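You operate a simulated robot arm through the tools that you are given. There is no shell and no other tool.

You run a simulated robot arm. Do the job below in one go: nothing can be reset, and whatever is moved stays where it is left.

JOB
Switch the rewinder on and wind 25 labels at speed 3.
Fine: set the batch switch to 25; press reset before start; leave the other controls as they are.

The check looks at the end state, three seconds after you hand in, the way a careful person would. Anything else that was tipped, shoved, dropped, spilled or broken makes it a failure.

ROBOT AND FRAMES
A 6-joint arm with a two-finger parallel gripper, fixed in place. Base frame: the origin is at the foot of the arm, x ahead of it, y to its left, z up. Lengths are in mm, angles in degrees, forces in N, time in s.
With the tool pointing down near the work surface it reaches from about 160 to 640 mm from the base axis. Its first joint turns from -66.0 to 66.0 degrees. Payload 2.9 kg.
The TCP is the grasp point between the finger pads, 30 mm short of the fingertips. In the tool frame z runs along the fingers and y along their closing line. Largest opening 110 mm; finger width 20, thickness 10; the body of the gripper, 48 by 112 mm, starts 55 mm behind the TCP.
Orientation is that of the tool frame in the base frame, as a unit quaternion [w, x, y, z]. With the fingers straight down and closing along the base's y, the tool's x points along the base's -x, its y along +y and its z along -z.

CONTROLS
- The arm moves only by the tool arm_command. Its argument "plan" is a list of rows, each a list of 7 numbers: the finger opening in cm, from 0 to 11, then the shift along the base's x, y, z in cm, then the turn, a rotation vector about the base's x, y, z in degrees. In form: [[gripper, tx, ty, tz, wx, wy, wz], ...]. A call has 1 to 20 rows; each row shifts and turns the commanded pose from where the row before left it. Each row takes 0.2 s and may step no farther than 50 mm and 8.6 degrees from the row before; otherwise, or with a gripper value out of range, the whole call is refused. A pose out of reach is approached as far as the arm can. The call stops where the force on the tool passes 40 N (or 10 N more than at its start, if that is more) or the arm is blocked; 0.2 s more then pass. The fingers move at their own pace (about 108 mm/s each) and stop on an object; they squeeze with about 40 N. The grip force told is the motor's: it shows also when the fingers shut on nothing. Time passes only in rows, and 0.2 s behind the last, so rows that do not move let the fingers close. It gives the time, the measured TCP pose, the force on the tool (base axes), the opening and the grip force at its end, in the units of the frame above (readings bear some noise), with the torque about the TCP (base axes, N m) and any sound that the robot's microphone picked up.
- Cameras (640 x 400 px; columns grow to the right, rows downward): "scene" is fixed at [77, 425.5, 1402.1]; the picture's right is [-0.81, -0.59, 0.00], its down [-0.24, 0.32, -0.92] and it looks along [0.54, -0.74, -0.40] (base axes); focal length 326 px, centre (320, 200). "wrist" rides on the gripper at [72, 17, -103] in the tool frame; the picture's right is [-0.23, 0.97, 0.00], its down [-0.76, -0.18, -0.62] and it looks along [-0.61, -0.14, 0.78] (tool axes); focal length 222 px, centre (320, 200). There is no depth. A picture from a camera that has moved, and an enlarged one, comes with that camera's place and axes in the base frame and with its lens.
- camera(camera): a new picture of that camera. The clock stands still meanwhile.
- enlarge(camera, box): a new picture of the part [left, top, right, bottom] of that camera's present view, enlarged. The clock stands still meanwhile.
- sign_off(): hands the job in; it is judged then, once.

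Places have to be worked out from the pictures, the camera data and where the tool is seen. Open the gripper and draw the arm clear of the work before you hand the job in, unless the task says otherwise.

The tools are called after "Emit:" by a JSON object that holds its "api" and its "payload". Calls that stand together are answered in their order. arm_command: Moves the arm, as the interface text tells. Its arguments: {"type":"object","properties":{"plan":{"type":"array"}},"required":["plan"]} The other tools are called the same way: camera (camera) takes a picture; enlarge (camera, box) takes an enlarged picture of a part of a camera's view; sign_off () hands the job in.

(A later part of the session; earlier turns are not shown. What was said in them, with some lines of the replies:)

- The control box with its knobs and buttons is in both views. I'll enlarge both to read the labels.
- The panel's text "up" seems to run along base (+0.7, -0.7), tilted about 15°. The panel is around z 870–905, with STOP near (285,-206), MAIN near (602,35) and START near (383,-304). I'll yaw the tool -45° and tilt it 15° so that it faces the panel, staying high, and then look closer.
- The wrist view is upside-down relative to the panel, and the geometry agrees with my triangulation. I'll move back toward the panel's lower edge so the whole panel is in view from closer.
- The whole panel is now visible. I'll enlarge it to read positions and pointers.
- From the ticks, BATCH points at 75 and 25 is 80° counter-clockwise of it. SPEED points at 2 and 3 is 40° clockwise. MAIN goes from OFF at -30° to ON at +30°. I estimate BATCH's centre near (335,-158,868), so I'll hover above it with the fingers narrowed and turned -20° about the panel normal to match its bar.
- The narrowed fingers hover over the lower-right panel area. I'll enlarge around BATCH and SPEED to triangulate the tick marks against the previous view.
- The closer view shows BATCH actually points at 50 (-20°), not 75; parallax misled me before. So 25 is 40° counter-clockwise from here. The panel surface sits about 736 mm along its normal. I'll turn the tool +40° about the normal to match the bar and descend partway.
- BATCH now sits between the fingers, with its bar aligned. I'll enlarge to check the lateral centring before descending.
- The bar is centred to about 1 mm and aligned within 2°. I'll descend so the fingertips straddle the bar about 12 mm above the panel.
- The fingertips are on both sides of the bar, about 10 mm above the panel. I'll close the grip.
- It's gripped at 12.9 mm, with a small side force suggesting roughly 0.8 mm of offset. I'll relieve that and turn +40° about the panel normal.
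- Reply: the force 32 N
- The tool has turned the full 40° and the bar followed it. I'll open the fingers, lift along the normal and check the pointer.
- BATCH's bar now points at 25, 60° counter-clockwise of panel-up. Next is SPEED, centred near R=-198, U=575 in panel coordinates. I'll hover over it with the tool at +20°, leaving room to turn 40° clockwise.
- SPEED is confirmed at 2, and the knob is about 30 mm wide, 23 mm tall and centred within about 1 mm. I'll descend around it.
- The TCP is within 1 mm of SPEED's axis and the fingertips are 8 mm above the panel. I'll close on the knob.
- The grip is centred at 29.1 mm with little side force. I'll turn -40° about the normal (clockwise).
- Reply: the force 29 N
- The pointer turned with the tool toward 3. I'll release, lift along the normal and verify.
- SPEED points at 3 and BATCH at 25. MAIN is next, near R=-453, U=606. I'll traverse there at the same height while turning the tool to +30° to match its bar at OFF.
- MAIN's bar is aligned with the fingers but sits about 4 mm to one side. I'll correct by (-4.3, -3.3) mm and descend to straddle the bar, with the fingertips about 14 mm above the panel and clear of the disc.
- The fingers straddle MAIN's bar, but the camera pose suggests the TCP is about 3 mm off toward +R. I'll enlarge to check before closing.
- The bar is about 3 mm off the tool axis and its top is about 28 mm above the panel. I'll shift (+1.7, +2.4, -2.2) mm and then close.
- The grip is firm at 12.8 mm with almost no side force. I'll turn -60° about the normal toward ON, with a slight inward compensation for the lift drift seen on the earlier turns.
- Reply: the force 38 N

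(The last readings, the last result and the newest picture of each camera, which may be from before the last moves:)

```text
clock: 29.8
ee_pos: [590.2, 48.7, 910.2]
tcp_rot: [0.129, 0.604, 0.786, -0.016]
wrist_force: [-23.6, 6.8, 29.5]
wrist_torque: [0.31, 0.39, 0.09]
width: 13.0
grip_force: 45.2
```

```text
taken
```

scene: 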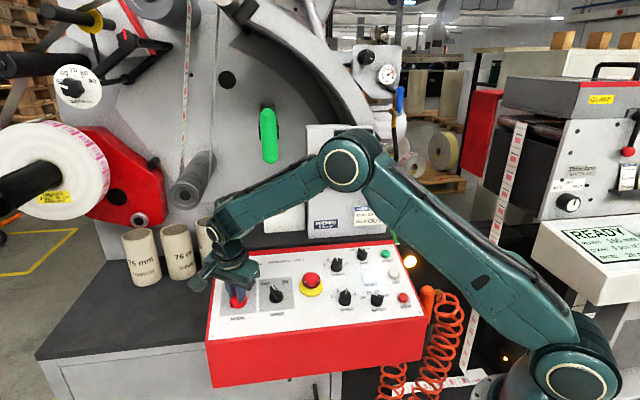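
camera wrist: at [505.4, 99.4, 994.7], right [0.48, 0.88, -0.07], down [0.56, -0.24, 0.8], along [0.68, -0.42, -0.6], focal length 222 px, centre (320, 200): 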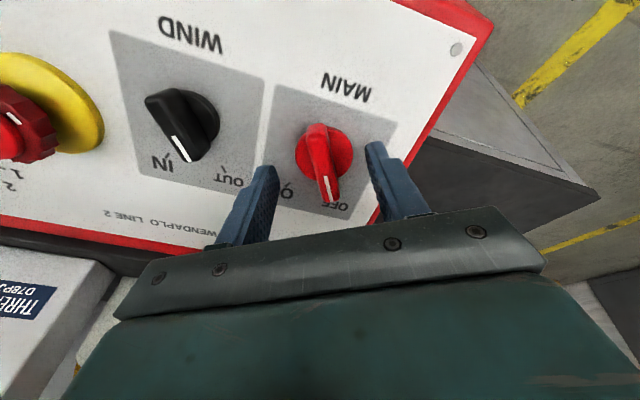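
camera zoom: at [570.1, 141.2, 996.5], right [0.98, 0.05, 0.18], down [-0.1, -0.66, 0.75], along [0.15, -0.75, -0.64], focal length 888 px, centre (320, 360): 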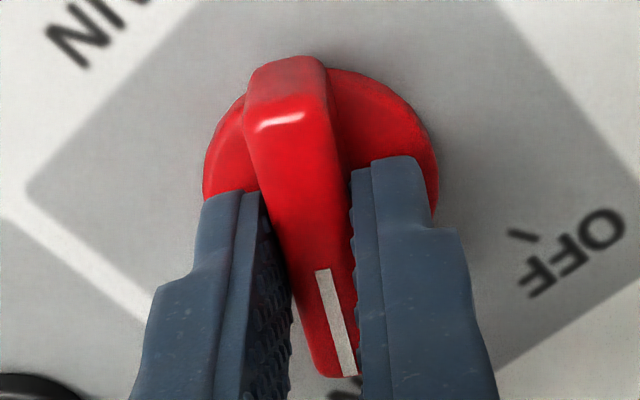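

The full 60° turn is done and the knob followed. I'll release, lift and check the pointer and the POWER lamp.

Emit:
{"api": "arm_command", "payload": {"plan": [[2.5, 0, 0, 0, 0, 0, 0], [5, 0, 0, 0, 0, 0, 0], [6, -0.366, 0.366, 1.932, 0, 0, 0], [6, -0.366, 0.366, 1.932, 0, 0, 0], [6, -0.366, 0.366, 1.932, 0, 0, 0], [6, -0.366, 0.366, 1.932, 0, 0, 0], [6, -0.366, 0.366, 1.932, 0, 0, 0], [6, 0, 0, 0, 0, 0, 0]]}}

Emit:
{"api": "camera", "payload": {"camera": "wrist"}}

Emit:
{"api": "enlarge", "payload": {"camera": "wrist", "box": [256, 80, 384, 160]}}

Emit:
{"api": "enlarge", "payload": {"camera": "scene", "box": [190, 230, 318, 330]}}

```text
clock: 31.6
ee_pos: [572.5, 66.2, 1005.1]
tcp_rot: [0.129, 0.603, 0.787, -0.016]
wrist_force: [0.3, 0.8, 0.2]
wrist_torque: [0.01, 0.0, 0.02]
width: 60.0
grip_force: 0.0
```

```text
taken
camera wrist: at [551.7, 158.3, 1091.2], right [0.98, 0.05, 0.18], down [-0.1, -0.65, 0.75], along [0.15, -0.75, -0.64], focal length 222 px, centre (320, 200)
```

wrist: 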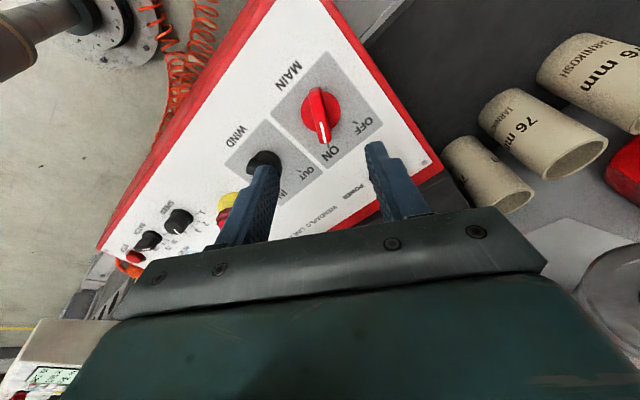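

```text
5.00 times, centred on (320, 120) of wrist
camera zoom: at [551.7, 158.3, 1091.2], right [0.98, 0.05, 0.18], down [-0.1, -0.65, 0.75], along [0.15, -0.75, -0.64], focal length 1111 px, centre (320, 600)
```

zoom: 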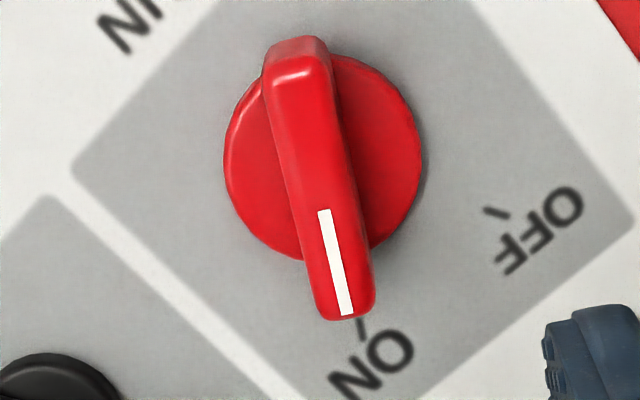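

```text
4.00 times, centred on (254, 280) of scene
camera zoom: at [77.0, 425.5, 1402.1], right [-0.81, -0.59, 0.0], down [-0.24, 0.32, -0.92], along [0.54, -0.74, -0.4], focal length 1305 px, centre (584, -120)
```

zoom: 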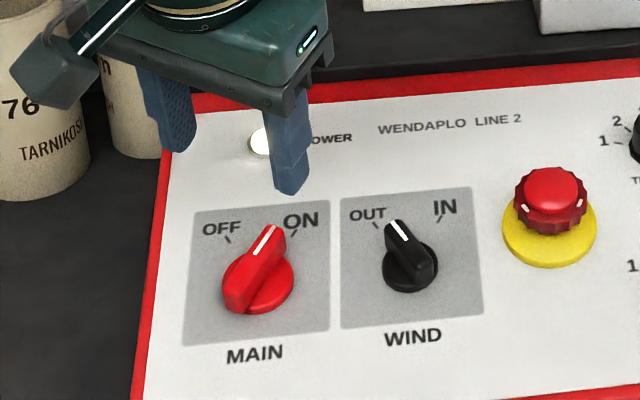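

MAIN is at ON and the POWER lamp is lit. Next I'll close the fingers, turn the tool back to the nominal angle and hover above RESET, near R=-121, U=637.

Emit:
{"api": "arm_command", "payload": {"plan": [[4, -2.117, -2.555, 0.083, -0.549, 0.549, 2.898], [2, -2.117, -2.555, 0.083, -0.549, 0.549, 2.898], [0, -2.117, -2.555, 0.083, -0.549, 0.549, 2.898], [0, -2.117, -2.555, 0.083, -0.549, 0.549, 2.898], [0, -2.117, -2.555, 0.083, -0.549, 0.549, 2.898], [0, -2.117, -2.555, 0.083, -0.549, 0.549, 2.898], [0, -2.117, -2.555, 0.083, -0.549, 0.549, 2.898], [0, -2.117, -2.555, 0.083, -0.549, 0.549, 2.898], [0, -2.117, -2.555, 0.083, -0.549, 0.549, 2.898], [0, -2.117, -2.555, 0.083, -0.549, 0.549, 2.898], [0, 0, 0, 0, 0, 0, 0], [0, 0, 0, 0, 0, 0, 0]]}}

Emit:
{"api": "camera", "payload": {"camera": "wrist"}}

Emit:
{"api": "enlarge", "payload": {"camera": "wrist", "box": [240, 70, 400, 170]}}

Emit:
{"api": "enlarge", "payload": {"camera": "scene", "box": [310, 200, 438, 320]}}

```text
clock: 34.2
ee_pos: [360.8, -190.8, 1012.0]
tcp_rot: [0.121, 0.38, 0.916, -0.05]
wrist_force: [-0.8, 0.2, -0.3]
wrist_torque: [-0.04, -0.01, -0.01]
width: 0.0
grip_force: 37.9
```

```text
taken
camera wrist: at [305.1, -110.8, 1092.7], right [0.84, 0.53, 0.06], down [0.28, -0.53, 0.8], along [0.46, -0.66, -0.6], focal length 222 px, centre (320, 200)
```

wrist: 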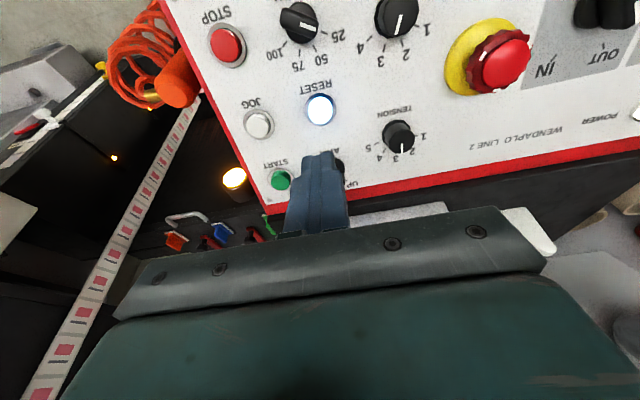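

```text
4.00 times, centred on (320, 120) of wrist
camera zoom: at [305.1, -110.8, 1092.7], right [0.84, 0.53, 0.06], down [0.28, -0.53, 0.8], along [0.46, -0.66, -0.6], focal length 888 px, centre (320, 520)
```

zoom: 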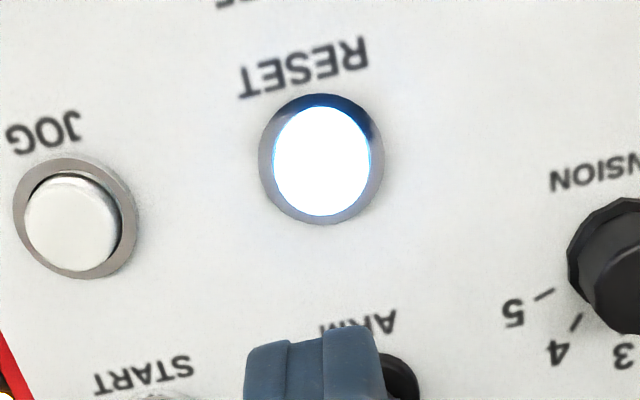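

```text
3.33 times, centred on (374, 260) of scene
camera zoom: at [77.0, 425.5, 1402.1], right [-0.81, -0.59, 0.0], down [-0.24, 0.32, -0.92], along [0.54, -0.74, -0.4], focal length 1087 px, centre (140, 0)
```

zoom: 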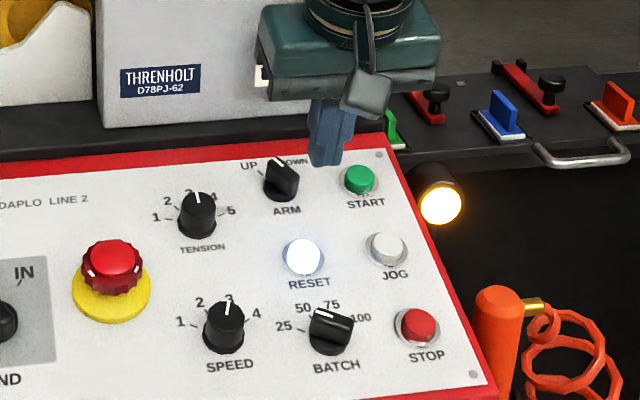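

RESET is lit and asking for a press. The closed fingertips are nearly over it, so I'll descend to just above the button.

Emit:
{"api": "arm_command", "payload": {"plan": [[0, 0.292, -0.27, -1.634, 0, 0, 0], [0, 0.292, -0.27, -1.634, 0, 0, 0], [0, 0.292, -0.27, -1.634, 0, 0, 0], [0, 0.292, -0.27, -1.634, 0, 0, 0], [0, 0.292, -0.27, -1.634, 0, 0, 0], [0, 0, 0, 0, 0, 0, 0], [0, 0, 0, 0, 0, 0, 0]]}}

Emit:
{"api": "enlarge", "payload": {"camera": "wrist", "box": [240, 110, 400, 210]}}

Emit:
{"api": "enlarge", "payload": {"camera": "scene", "box": [310, 220, 438, 320]}}

```text
clock: 35.8
ee_pos: [374.8, -201.8, 930.2]
tcp_rot: [0.12, 0.379, 0.916, -0.05]
wrist_force: [-0.4, -0.3, -0.1]
wrist_torque: [0.01, -0.02, 0.0]
width: 0.1
grip_force: 37.2
```

```text
4.00 times, centred on (320, 160) of wrist
camera zoom: at [318.9, -121.5, 1012.1], right [0.84, 0.53, 0.06], down [0.28, -0.53, 0.8], along [0.46, -0.66, -0.6], focal length 888 px, centre (320, 360)
```

zoom: 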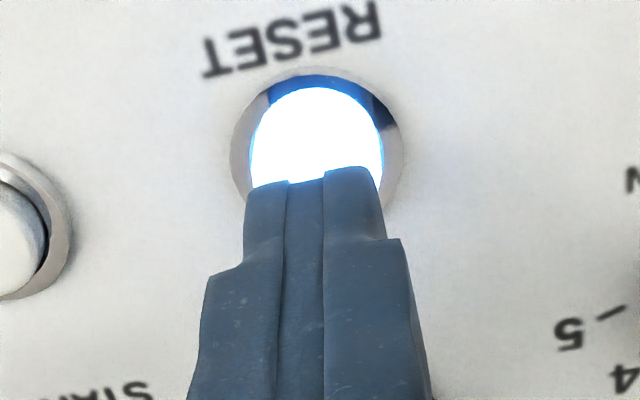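

```text
4.00 times, centred on (374, 270) of scene
camera zoom: at [77.0, 425.5, 1402.1], right [-0.81, -0.59, 0.0], down [-0.24, 0.32, -0.92], along [0.54, -0.74, -0.4], focal length 1305 px, centre (104, -80)
```

zoom: 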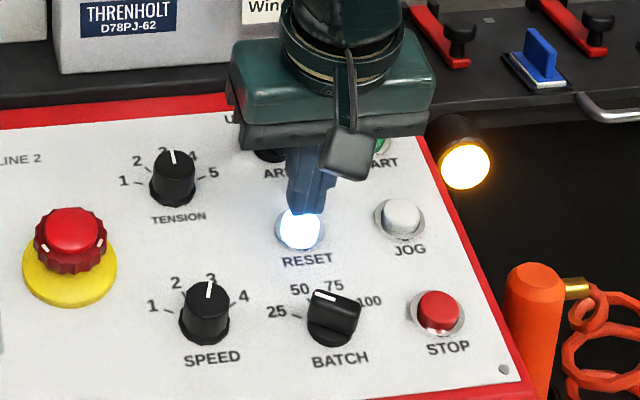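

The fingertips are about 15 mm above the button face and about 2.5 mm low. I'll correct that and press down in 2 mm steps.

Emit:
{"api": "arm_command", "payload": {"plan": [[0, 0.159, -0.329, -0.321, 0, 0, 0], [0, 0.0366, -0.0366, -0.193, 0, 0, 0], [0, 0.0366, -0.0366, -0.193, 0, 0, 0], [0, 0.0366, -0.0366, -0.193, 0, 0, 0], [0, 0.0366, -0.0366, -0.193, 0, 0, 0], [0, 0, 0, 0, 0, 0, 0]]}}

Emit:
{"api": "enlarge", "payload": {"camera": "wrist", "box": [240, 110, 400, 210]}}

```text
clock: 37.2
ee_pos: [377.1, -207.8, 920.1]
tcp_rot: [0.121, 0.379, 0.916, -0.049]
wrist_force: [-0.4, 0.4, 0.1]
wrist_torque: [0.0, -0.01, 0.01]
width: 0.0
grip_force: 37.9
```

```text
4.00 times, centred on (320, 160) of wrist
camera zoom: at [321.2, -126.1, 1002.6], right [0.84, 0.53, 0.06], down [0.28, -0.53, 0.8], along [0.46, -0.66, -0.6], focal length 888 px, centre (320, 360)
```

zoom: 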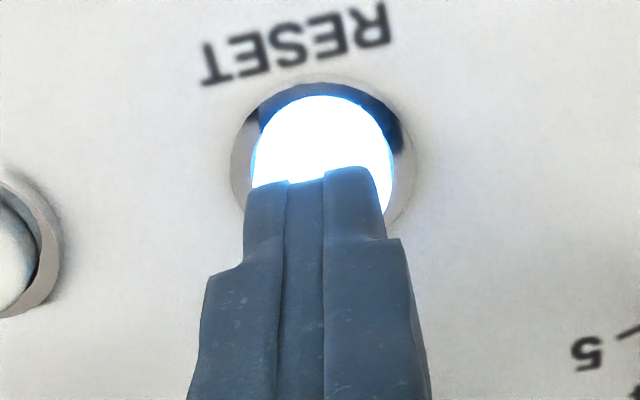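

The fingers are centred on RESET, about a few mm above it with no contact yet. I'll keep pressing in 1.5 mm steps.

Emit:
{"api": "arm_command", "payload": {"plan": [[0, 0.0275, -0.0275, -0.145, 0, 0, 0], [0, 0.0275, -0.0275, -0.145, 0, 0, 0], [0, 0.0275, -0.0275, -0.145, 0, 0, 0], [0, 0.0275, -0.0275, -0.145, 0, 0, 0], [0, 0, 0, 0, 0, 0, 0]]}}

Emit:
{"api": "enlarge", "payload": {"camera": "scene", "box": [310, 220, 438, 320]}}

```text
clock: 38.4
ee_pos: [377.5, -208.4, 915.7]
tcp_rot: [0.12, 0.379, 0.916, -0.049]
wrist_force: [0.0, 0.6, 1.1]
wrist_torque: [0.05, 0.0, 0.05]
width: 0.2
grip_force: 37.7
```

```text
4.00 times, centred on (374, 270) of scene
camera zoom: at [77.0, 425.5, 1402.1], right [-0.81, -0.59, 0.0], down [-0.24, 0.32, -0.92], along [0.54, -0.74, -0.4], focal length 1305 px, centre (104, -80)
```

zoom: 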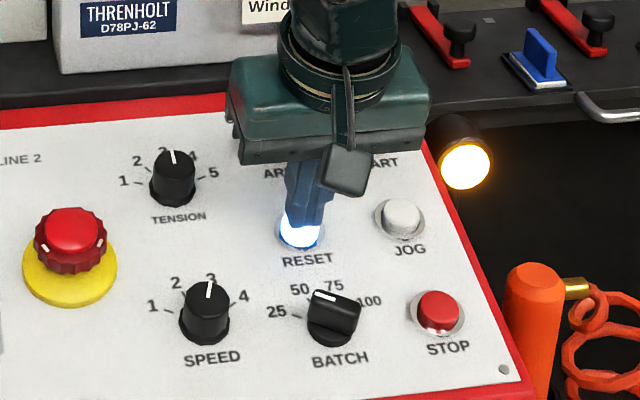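

There's a hint of contact at about 1 N. I'll press on another few millimetres.

Emit:
{"api": "arm_command", "payload": {"plan": [[0, 0.0183, -0.0183, -0.0966, 0, 0, 0], [0, 0.0183, -0.0183, -0.0966, 0, 0, 0], [0, 0.0183, -0.0183, -0.0966, 0, 0, 0], [0, 0, 0, 0, 0, 0, 0]]}}

Emit:
{"api": "enlarge", "payload": {"camera": "wrist", "box": [240, 110, 400, 210]}}

```text
clock: 39.4
ee_pos: [379.6, -208.3, 912.1]
tcp_rot: [0.12, 0.38, 0.916, -0.049]
wrist_force: [-6.6, 3.9, 10.8]
wrist_torque: [0.07, 0.16, -0.03]
width: 0.0
grip_force: 38.2
heard: click
```

```text
4.00 times, centred on (320, 160) of wrist
camera zoom: at [323.2, -128.2, 993.9], right [0.84, 0.53, 0.06], down [0.28, -0.53, 0.8], along [0.46, -0.66, -0.6], focal length 888 px, centre (320, 360)
```

zoom: 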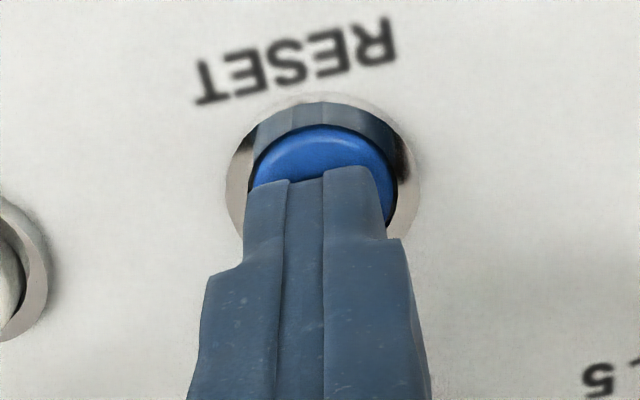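

A click sounded and the RESET lamp went out, so the reset registered. I'll lift straight off and look for the lever by the grey box before approaching START.

Emit:
{"api": "arm_command", "payload": {"plan": [[0, -0.183, 0.183, 0.966, 0, 0, 0], [0, -0.366, 0.366, 1.932, 0, 0, 0], [0, -0.366, 0.366, 1.932, 0, 0, 0], [0, -0.366, 0.366, 1.932, 0, 0, 0], [0, 0, 0, 0, 0, 0, 0]]}}

Emit:
{"api": "camera", "payload": {"camera": "wrist"}}

Emit:
{"api": "enlarge", "payload": {"camera": "scene", "box": [280, 100, 440, 260]}}

Emit:
{"api": "enlarge", "payload": {"camera": "scene", "box": [310, 220, 438, 320]}}

```text
clock: 40.6
ee_pos: [367.5, -196.2, 978.6]
tcp_rot: [0.121, 0.379, 0.916, -0.049]
wrist_force: [0.6, -0.4, 0.1]
wrist_torque: [0.0, 0.01, -0.01]
width: 0.0
grip_force: 37.2
```

```text
taken
camera wrist: at [311.1, -116.4, 1060.1], right [0.84, 0.53, 0.06], down [0.28, -0.53, 0.8], along [0.46, -0.66, -0.6], focal length 222 px, centre (320, 200)
```

wrist: 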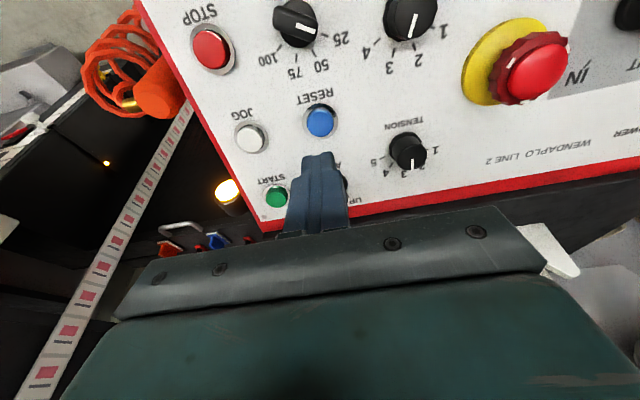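

```text
2.50 times, centred on (360, 180) of scene
camera zoom: at [77.0, 425.5, 1402.1], right [-0.81, -0.59, 0.0], down [-0.24, 0.32, -0.92], along [0.54, -0.74, -0.4], focal length 816 px, centre (220, 250)
```

zoom: 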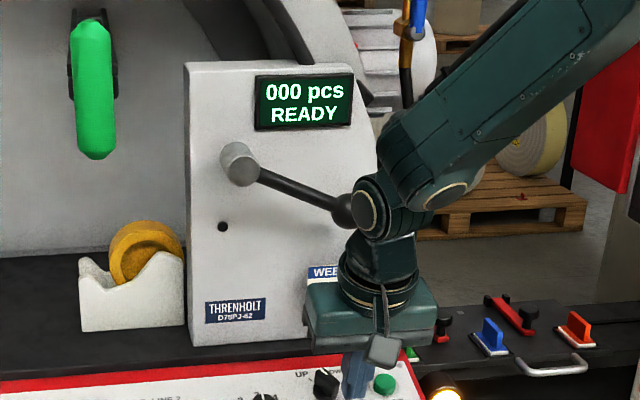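

```text
4.00 times, centred on (374, 270) of scene
camera zoom: at [77.0, 425.5, 1402.1], right [-0.81, -0.59, 0.0], down [-0.24, 0.32, -0.92], along [0.54, -0.74, -0.4], focal length 1305 px, centre (104, -80)
```

zoom: 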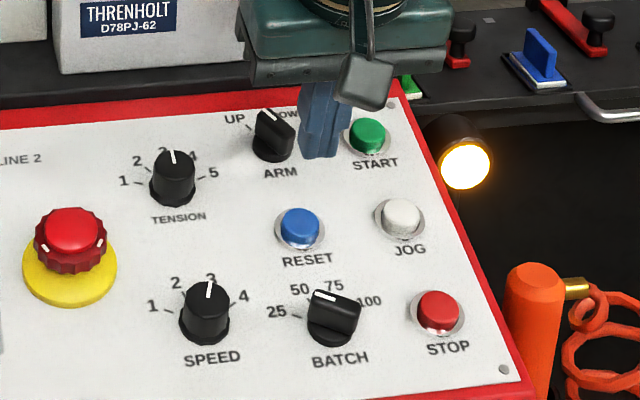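

The display reads "000 pcs READY". The box's lever ball is close to where the wrist will be for START, so I'll back off and rise to triangulate it first.

Emit:
{"api": "arm_command", "payload": {"plan": [[0, -2, 2, 1, 0, 0, 0], [0, -2, 2, 1, 0, 0, 0], [0, -2, 2, 1, 0, 0, 0], [0, 0, 0, 4, 0, 0, 0], [0, 0, 0, 4, 0, 0, 0], [0, 0, 0, 4, 0, 0, 0], [0, 0, 0, 4, 0, 0, 0], [0, 0, 0, 4, 0, 0, 0], [0, 0, 0, 4, 0, 0, 0], [0, 0, 0, 0, 0, 0, 0]]}}

Emit:
{"api": "camera", "payload": {"camera": "wrist"}}

Emit:
{"api": "camera", "payload": {"camera": "scene"}}

```text
clock: 42.8
ee_pos: [306.7, -134.3, 1251.5]
tcp_rot: [0.12, 0.379, 0.916, -0.049]
wrist_force: [0.8, -0.2, -0.5]
wrist_torque: [0.03, -0.02, 0.02]
width: 0.3
grip_force: 38.1
```

```text
taken
camera wrist: at [250.3, -53.8, 1333.9], right [0.84, 0.53, 0.06], down [0.28, -0.53, 0.8], along [0.46, -0.66, -0.6], focal length 222 px, centre (320, 200)
```

wrist: 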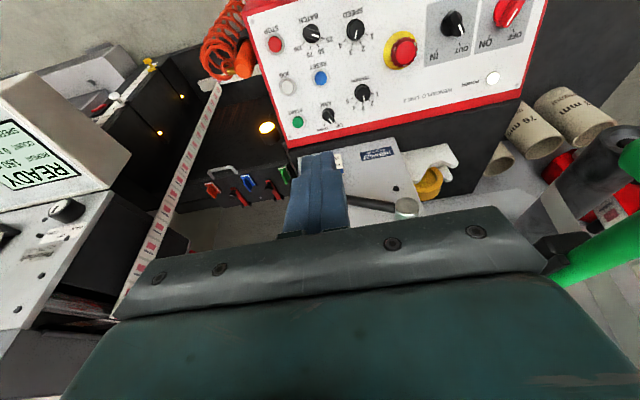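

```text
taken
```

scene: 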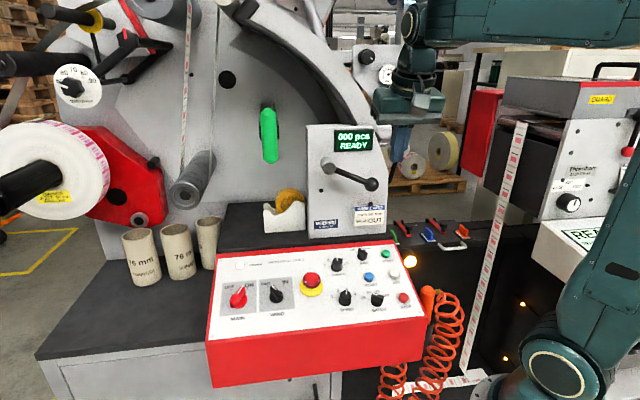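

The lever ball works out near (441,-295,1103), about 40 mm in front of the box face. I'll enlarge START now to refine its position.

Emit:
{"api": "enlarge", "payload": {"camera": "wrist", "box": [272, 90, 368, 150]}}

Emit:
{"api": "enlarge", "payload": {"camera": "wrist", "box": [320, 160, 440, 235]}}

Emit:
{"api": "enlarge", "payload": {"camera": "scene", "box": [290, 110, 418, 210]}}

Emit:
{"api": "enlarge", "payload": {"camera": "scene", "box": [340, 230, 420, 290]}}

```text
6.67 times, centred on (320, 120) of wrist
camera zoom: at [250.3, -53.8, 1333.9], right [0.84, 0.53, 0.06], down [0.28, -0.53, 0.8], along [0.46, -0.66, -0.6], focal length 1481 px, centre (320, 733)
```

zoom: 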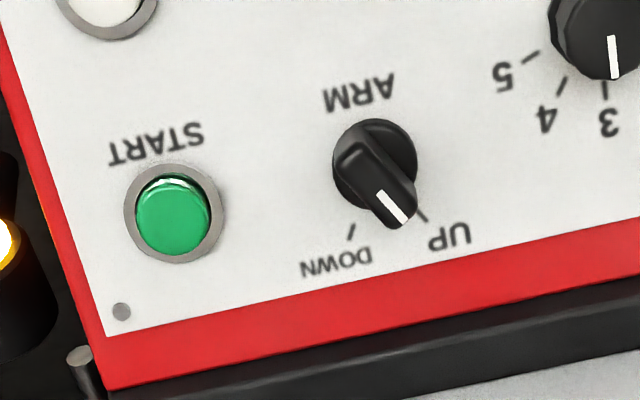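

```text
5.33 times, centred on (380, 198) of wrist
camera zoom: at [250.3, -53.8, 1333.9], right [0.84, 0.53, 0.06], down [0.28, -0.53, 0.8], along [0.46, -0.66, -0.6], focal length 1185 px, centre (0, 213)
```

zoom: 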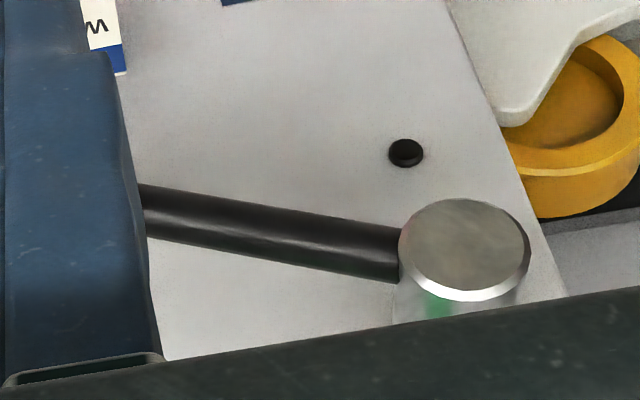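

```text
4.00 times, centred on (354, 160) of scene
camera zoom: at [77.0, 425.5, 1402.1], right [-0.81, -0.59, 0.0], down [-0.24, 0.32, -0.92], along [0.54, -0.74, -0.4], focal length 1305 px, centre (184, 360)
```

zoom: 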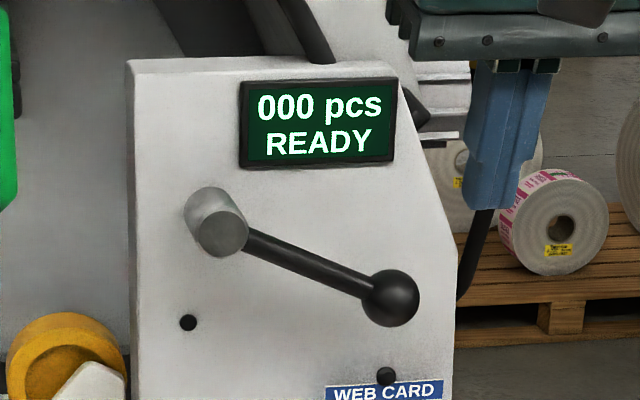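

```text
6.67 times, centred on (380, 260) of scene
camera zoom: at [77.0, 425.5, 1402.1], right [-0.81, -0.59, 0.0], down [-0.24, 0.32, -0.92], along [0.54, -0.74, -0.4], focal length 2175 px, centre (-80, -200)
```

zoom: 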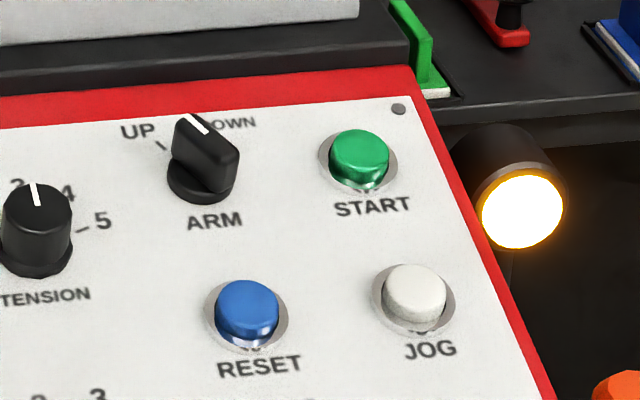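

START is at about R=-52, U=710, and the lever ball is near (435,-293,1103). I'll tilt the tool an extra 10° away from the box for clearance, then hover with the fingertips about 60 mm over START.

Emit:
{"api": "arm_command", "payload": {"plan": [[0, 0, 0, 0, -3.536, -3.536, 0], [0, 0, 0, 0, -3.536, -3.536, 0], [0, 0.605, -1.594, -2.639, 0, 0, 0], [0, 0.605, -1.594, -2.639, 0, 0, 0], [0, 0.605, -1.594, -2.639, 0, 0, 0], [0, 0.605, -1.594, -2.639, 0, 0, 0], [0, 0.605, -1.594, -2.639, 0, 0, 0], [0, 0.605, -1.594, -2.639, 0, 0, 0], [0, 0.605, -1.594, -2.639, 0, 0, 0], [0, 0.605, -1.594, -2.639, 0, 0, 0], [0, 0.605, -1.594, -2.639, 0, 0, 0], [0, 0.605, -1.594, -2.639, 0, 0, 0], [0, 0, 0, 0, 0, 0, 0]]}}

Emit:
{"api": "camera", "payload": {"camera": "wrist"}}

Emit:
{"api": "enlarge", "payload": {"camera": "wrist", "box": [240, 90, 400, 190]}}

Emit:
{"api": "enlarge", "payload": {"camera": "scene", "box": [290, 110, 450, 270]}}

```text
clock: 45.6
ee_pos: [366.9, -293.1, 984.4]
tcp_rot: [0.2, 0.373, 0.902, -0.082]
wrist_force: [0.2, 0.4, -0.4]
wrist_torque: [-0.01, 0.01, 0.0]
width: 0.1
grip_force: 37.4
```

```text
taken
camera wrist: at [301.7, -204.0, 1048.0], right [0.83, 0.54, 0.1], down [0.18, -0.43, 0.89], along [0.52, -0.72, -0.45], focal length 222 px, centre (320, 200)
```

wrist: 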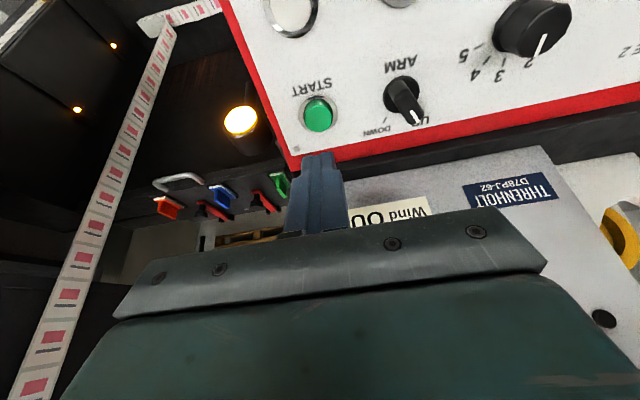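

```text
4.00 times, centred on (320, 140) of wrist
camera zoom: at [301.7, -204.0, 1048.0], right [0.83, 0.54, 0.1], down [0.18, -0.43, 0.89], along [0.52, -0.72, -0.45], focal length 888 px, centre (320, 440)
```

zoom: 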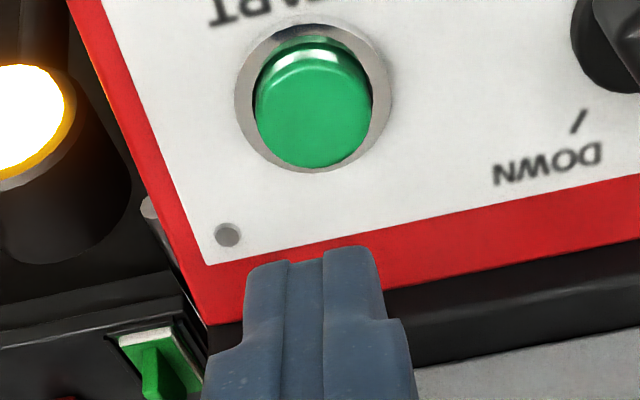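

```text
2.50 times, centred on (370, 190) of scene
camera zoom: at [77.0, 425.5, 1402.1], right [-0.81, -0.59, 0.0], down [-0.24, 0.32, -0.92], along [0.54, -0.74, -0.4], focal length 816 px, centre (195, 225)
```

zoom: 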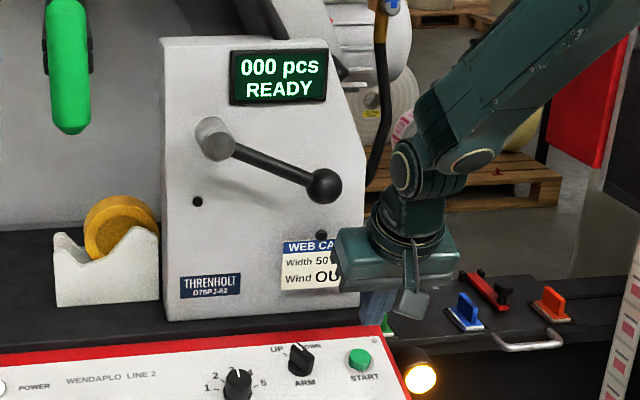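

The gripper is well clear of the lever, and START is confirmed at R≈-53.5, U≈710.5. I'll descend to just above it.

Emit:
{"api": "arm_command", "payload": {"plan": [[0, 0.3075, -0.2575, -1.058, 0, 0, 0], [0, 0.3075, -0.2575, -1.058, 0, 0, 0], [0, 0.3075, -0.2575, -1.058, 0, 0, 0], [0, 0.3075, -0.2575, -1.058, 0, 0, 0], [0, 0, 0, 0, 0, 0, 0]]}}

Emit:
{"api": "enlarge", "payload": {"camera": "wrist", "box": [240, 90, 400, 190]}}

Emit:
{"api": "enlarge", "payload": {"camera": "scene", "box": [340, 220, 420, 280]}}

```text
clock: 46.8
ee_pos: [378.4, -305.1, 943.5]
tcp_rot: [0.201, 0.374, 0.902, -0.082]
wrist_force: [-1.1, -0.4, -0.1]
wrist_torque: [0.01, 0.05, 0.04]
width: 0.2
grip_force: 37.5
```

```text
4.00 times, centred on (320, 140) of wrist
camera zoom: at [313.5, -214.9, 1007.7], right [0.83, 0.54, 0.1], down [0.18, -0.43, 0.89], along [0.52, -0.72, -0.45], focal length 888 px, centre (320, 440)
```

zoom: 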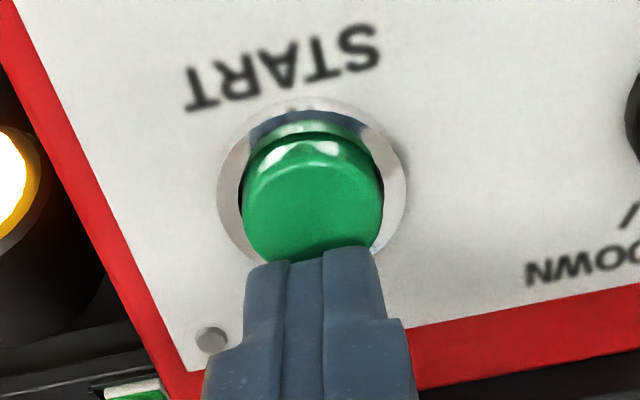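

```text
6.67 times, centred on (380, 250) of scene
camera zoom: at [77.0, 425.5, 1402.1], right [-0.81, -0.59, 0.0], down [-0.24, 0.32, -0.92], along [0.54, -0.74, -0.4], focal length 2175 px, centre (-80, -133)
```

zoom: 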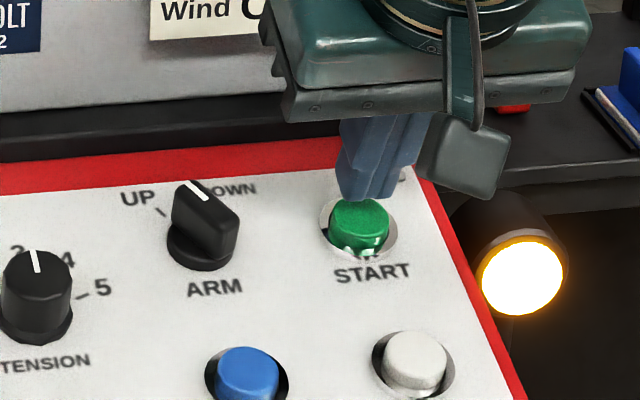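

The fingertip's leading edge is centred over START, about 8 mm above it. I'll press down along the normal in small steps.

Emit:
{"api": "arm_command", "payload": {"plan": [[0, 0.0275, -0.0275, -0.145, 0, 0, 0], [0, 0.0275, -0.0275, -0.145, 0, 0, 0], [0, 0.0275, -0.0275, -0.145, 0, 0, 0], [0, 0.0275, -0.0275, -0.145, 0, 0, 0], [0, 0.0275, -0.0275, -0.145, 0, 0, 0], [0, 0, 0, 0, 0, 0, 0]]}}

Emit:
{"api": "enlarge", "payload": {"camera": "wrist", "box": [240, 90, 400, 190]}}

```text
clock: 48.2
ee_pos: [379.9, -307.5, 935.0]
tcp_rot: [0.2, 0.374, 0.902, -0.082]
wrist_force: [-1.1, 0.5, 1.4]
wrist_torque: [0.07, -0.04, 0.0]
width: 0.0
grip_force: 37.7
```

```text
4.00 times, centred on (320, 140) of wrist
camera zoom: at [315.3, -217.6, 999.5], right [0.83, 0.54, 0.1], down [0.18, -0.43, 0.89], along [0.52, -0.72, -0.45], focal length 888 px, centre (320, 440)
```

zoom: 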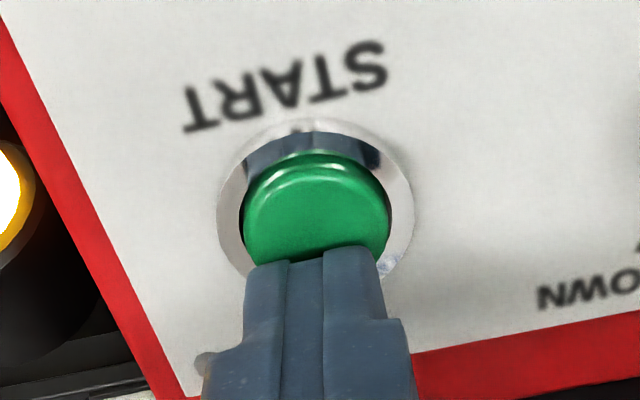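

Light contact is starting, at about 1.8 N along the normal. I'll press a few more millimetres to the click.

Emit:
{"api": "arm_command", "payload": {"plan": [[0, 0.0183, -0.0183, -0.0966, 0, 0, 0], [0, 0.0183, -0.0183, -0.0966, 0, 0, 0], [0, 0.0183, -0.0183, -0.0966, 0, 0, 0], [0, 0, 0, 0, 0, 0, 0]]}}

Emit:
{"api": "enlarge", "payload": {"camera": "scene", "box": [290, 110, 450, 270]}}

```text
clock: 49.2
ee_pos: [381.2, -307.8, 934.2]
tcp_rot: [0.201, 0.373, 0.902, -0.082]
wrist_force: [1.6, 0.6, 6.8]
wrist_torque: [-0.01, -0.06, 0.0]
width: 0.1
grip_force: 37.6
heard: click
```

```text
2.50 times, centred on (370, 190) of scene
camera zoom: at [77.0, 425.6, 1402.1], right [-0.81, -0.59, 0.0], down [-0.24, 0.32, -0.92], along [0.54, -0.74, -0.4], focal length 816 px, centre (195, 225)
```

zoom: 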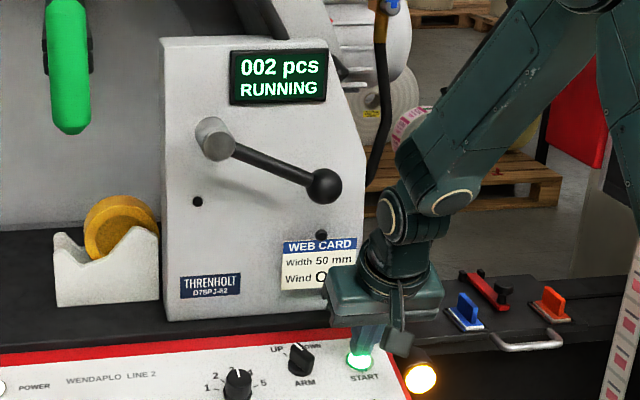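

The display says RUNNING and is counting. I'll lift off START along the normal and back away from the panel.

Emit:
{"api": "arm_command", "payload": {"plan": [[0, -0.183, 0.183, 0.966, 0, 0, 0], [0, -0.366, 0.366, 1.932, 0, 0, 0], [0, -0.366, 0.366, 1.932, 0, 0, 0], [0, -0.549, 0.549, 2.898, 0, 0, 0], [0, -1.5, 1.5, 2.5, 0, 0, 0], [0, -1.5, 1.5, 2.5, 0, 0, 0], [0, -1.5, 1.5, 2.5, 0, 0, 0], [0, -1.0, 2.5, 2.5, 0, 0, 0], [2, -1.0, 2.5, 2.5, 0, 0, 0], [4, -1.0, 2.5, 2.5, 0, 0, 0], [6, 0, 0, 3, 0, 0, 0], [6, 0, 0, 0, 0, 0, 0]]}}

Emit:
{"api": "camera", "payload": {"camera": "scene"}}

Emit:
{"api": "enlarge", "payload": {"camera": "scene", "box": [290, 110, 450, 270]}}

```text
clock: 51.8
ee_pos: [292.0, -172.2, 1188.7]
tcp_rot: [0.199, 0.373, 0.902, -0.081]
wrist_force: [-0.6, 1.0, 0.3]
wrist_torque: [-0.02, 0.0, 0.0]
width: 60.1
grip_force: 0.0
```

```text
taken
```

scene: 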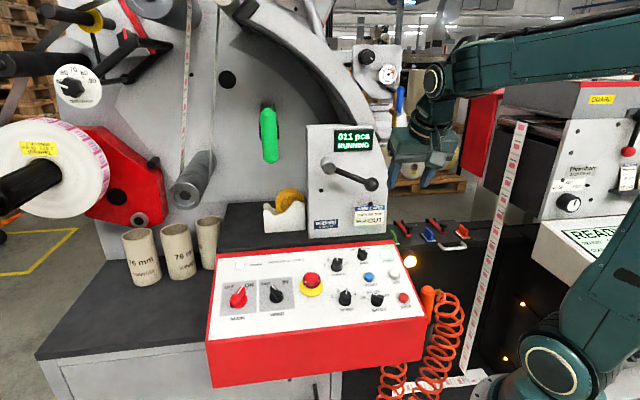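

```text
2.50 times, centred on (370, 190) of scene
camera zoom: at [77.0, 425.5, 1402.1], right [-0.81, -0.59, 0.0], down [-0.24, 0.32, -0.92], along [0.54, -0.74, -0.4], focal length 816 px, centre (195, 225)
```

zoom: 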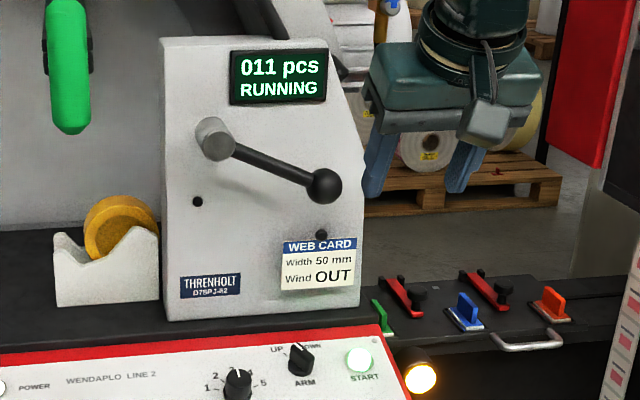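

It's at 011 pcs and running at about 3.5 labels a second. I'll move up clear with the gripper open and wait for the batch to finish.

Emit:
{"api": "arm_command", "payload": {"plan": [[8, 0, 1, 3, 0, 0, 0], [11, 0, 1, 3, 0, 0, 0], [11, 0, 0, 0, 0, 0, 0], [11, 0, 0, 0, 0, 0, 0], [11, 0, 0, 0, 0, 0, 0], [11, 0, 0, 0, 0, 0, 0], [11, 0, 0, 0, 0, 0, 0], [11, 0, 0, 0, 0, 0, 0], [11, 0, 0, 0, 0, 0, 0], [11, 0, 0, 0, 0, 0, 0], [11, 0, 0, 0, 0, 0, 0], [11, 0, 0, 0, 0, 0, 0], [11, 0, 0, 0, 0, 0, 0], [11, 0, 0, 0, 0, 0, 0], [11, 0, 0, 0, 0, 0, 0], [11, 0, 0, 0, 0, 0, 0], [11, 0, 0, 0, 0, 0, 0], [11, 0, 0, 0, 0, 0, 0], [11, 0, 0, 0, 0, 0, 0], [11, 0, 0, 0, 0, 0, 0]]}}

Emit:
{"api": "enlarge", "payload": {"camera": "scene", "box": [290, 110, 450, 270]}}

Emit:
{"api": "enlarge", "payload": {"camera": "scene", "box": [200, 220, 440, 340]}}

```text
clock: 56.0
ee_pos: [290.5, -151.1, 1249.4]
tcp_rot: [0.201, 0.373, 0.902, -0.082]
wrist_force: [0.6, -0.2, -0.1]
wrist_torque: [0.0, 0.0, -0.01]
width: 109.8
grip_force: 0.0
```

```text
2.50 times, centred on (370, 190) of scene
camera zoom: at [77.0, 425.5, 1402.1], right [-0.81, -0.59, 0.0], down [-0.24, 0.32, -0.92], along [0.54, -0.74, -0.4], focal length 816 px, centre (195, 225)
```

zoom: 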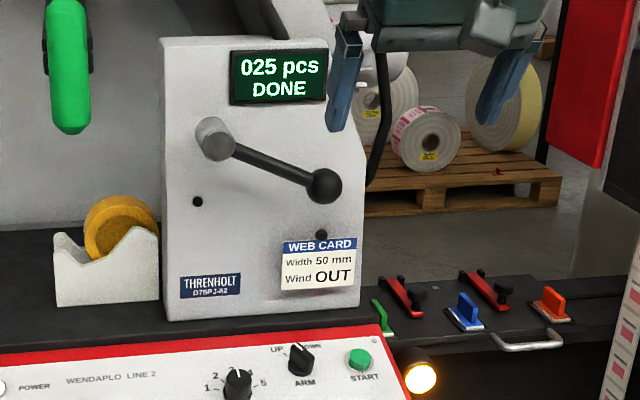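

```text
2.67 times, centred on (320, 280) of scene
camera zoom: at [77.0, 425.5, 1402.1], right [-0.81, -0.59, 0.0], down [-0.24, 0.32, -0.92], along [0.54, -0.74, -0.4], focal length 870 px, centre (320, -13)
```

zoom: 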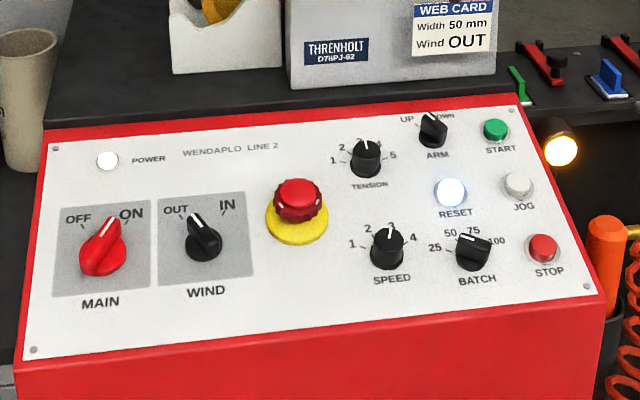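

The display reads "025 pcs DONE". MAIN is ON, SPEED is at 3 and BATCH at 25, and the other controls are as they were. The gripper is open and clear, so I'm handing in.

Emit:
{"api": "sign_off", "payload": {}}

```text
The job is handed in.
```

The rewinder is on and has wound the batch: its display reads "025 pcs DONE" at speed 3.

- **Settings:** I turned the batch switch from 50 to 25, speed from 2 to 3, and the main switch from OFF to ON. The POWER lamp came on.
- **Sequence:** With those set, I pressed reset, which clicked and its lamp went out. Then I pressed start, and the count ran from 000 to 025.
- **Left alone:** Wind (OUT), tension, arm, jog, stop and the emergency stop are as they were, and nothing else was moved.

The reset lamp lit again once the batch finished; I left it, since only one reset before start was asked for. The gripper is open and the arm is clear of the panel.
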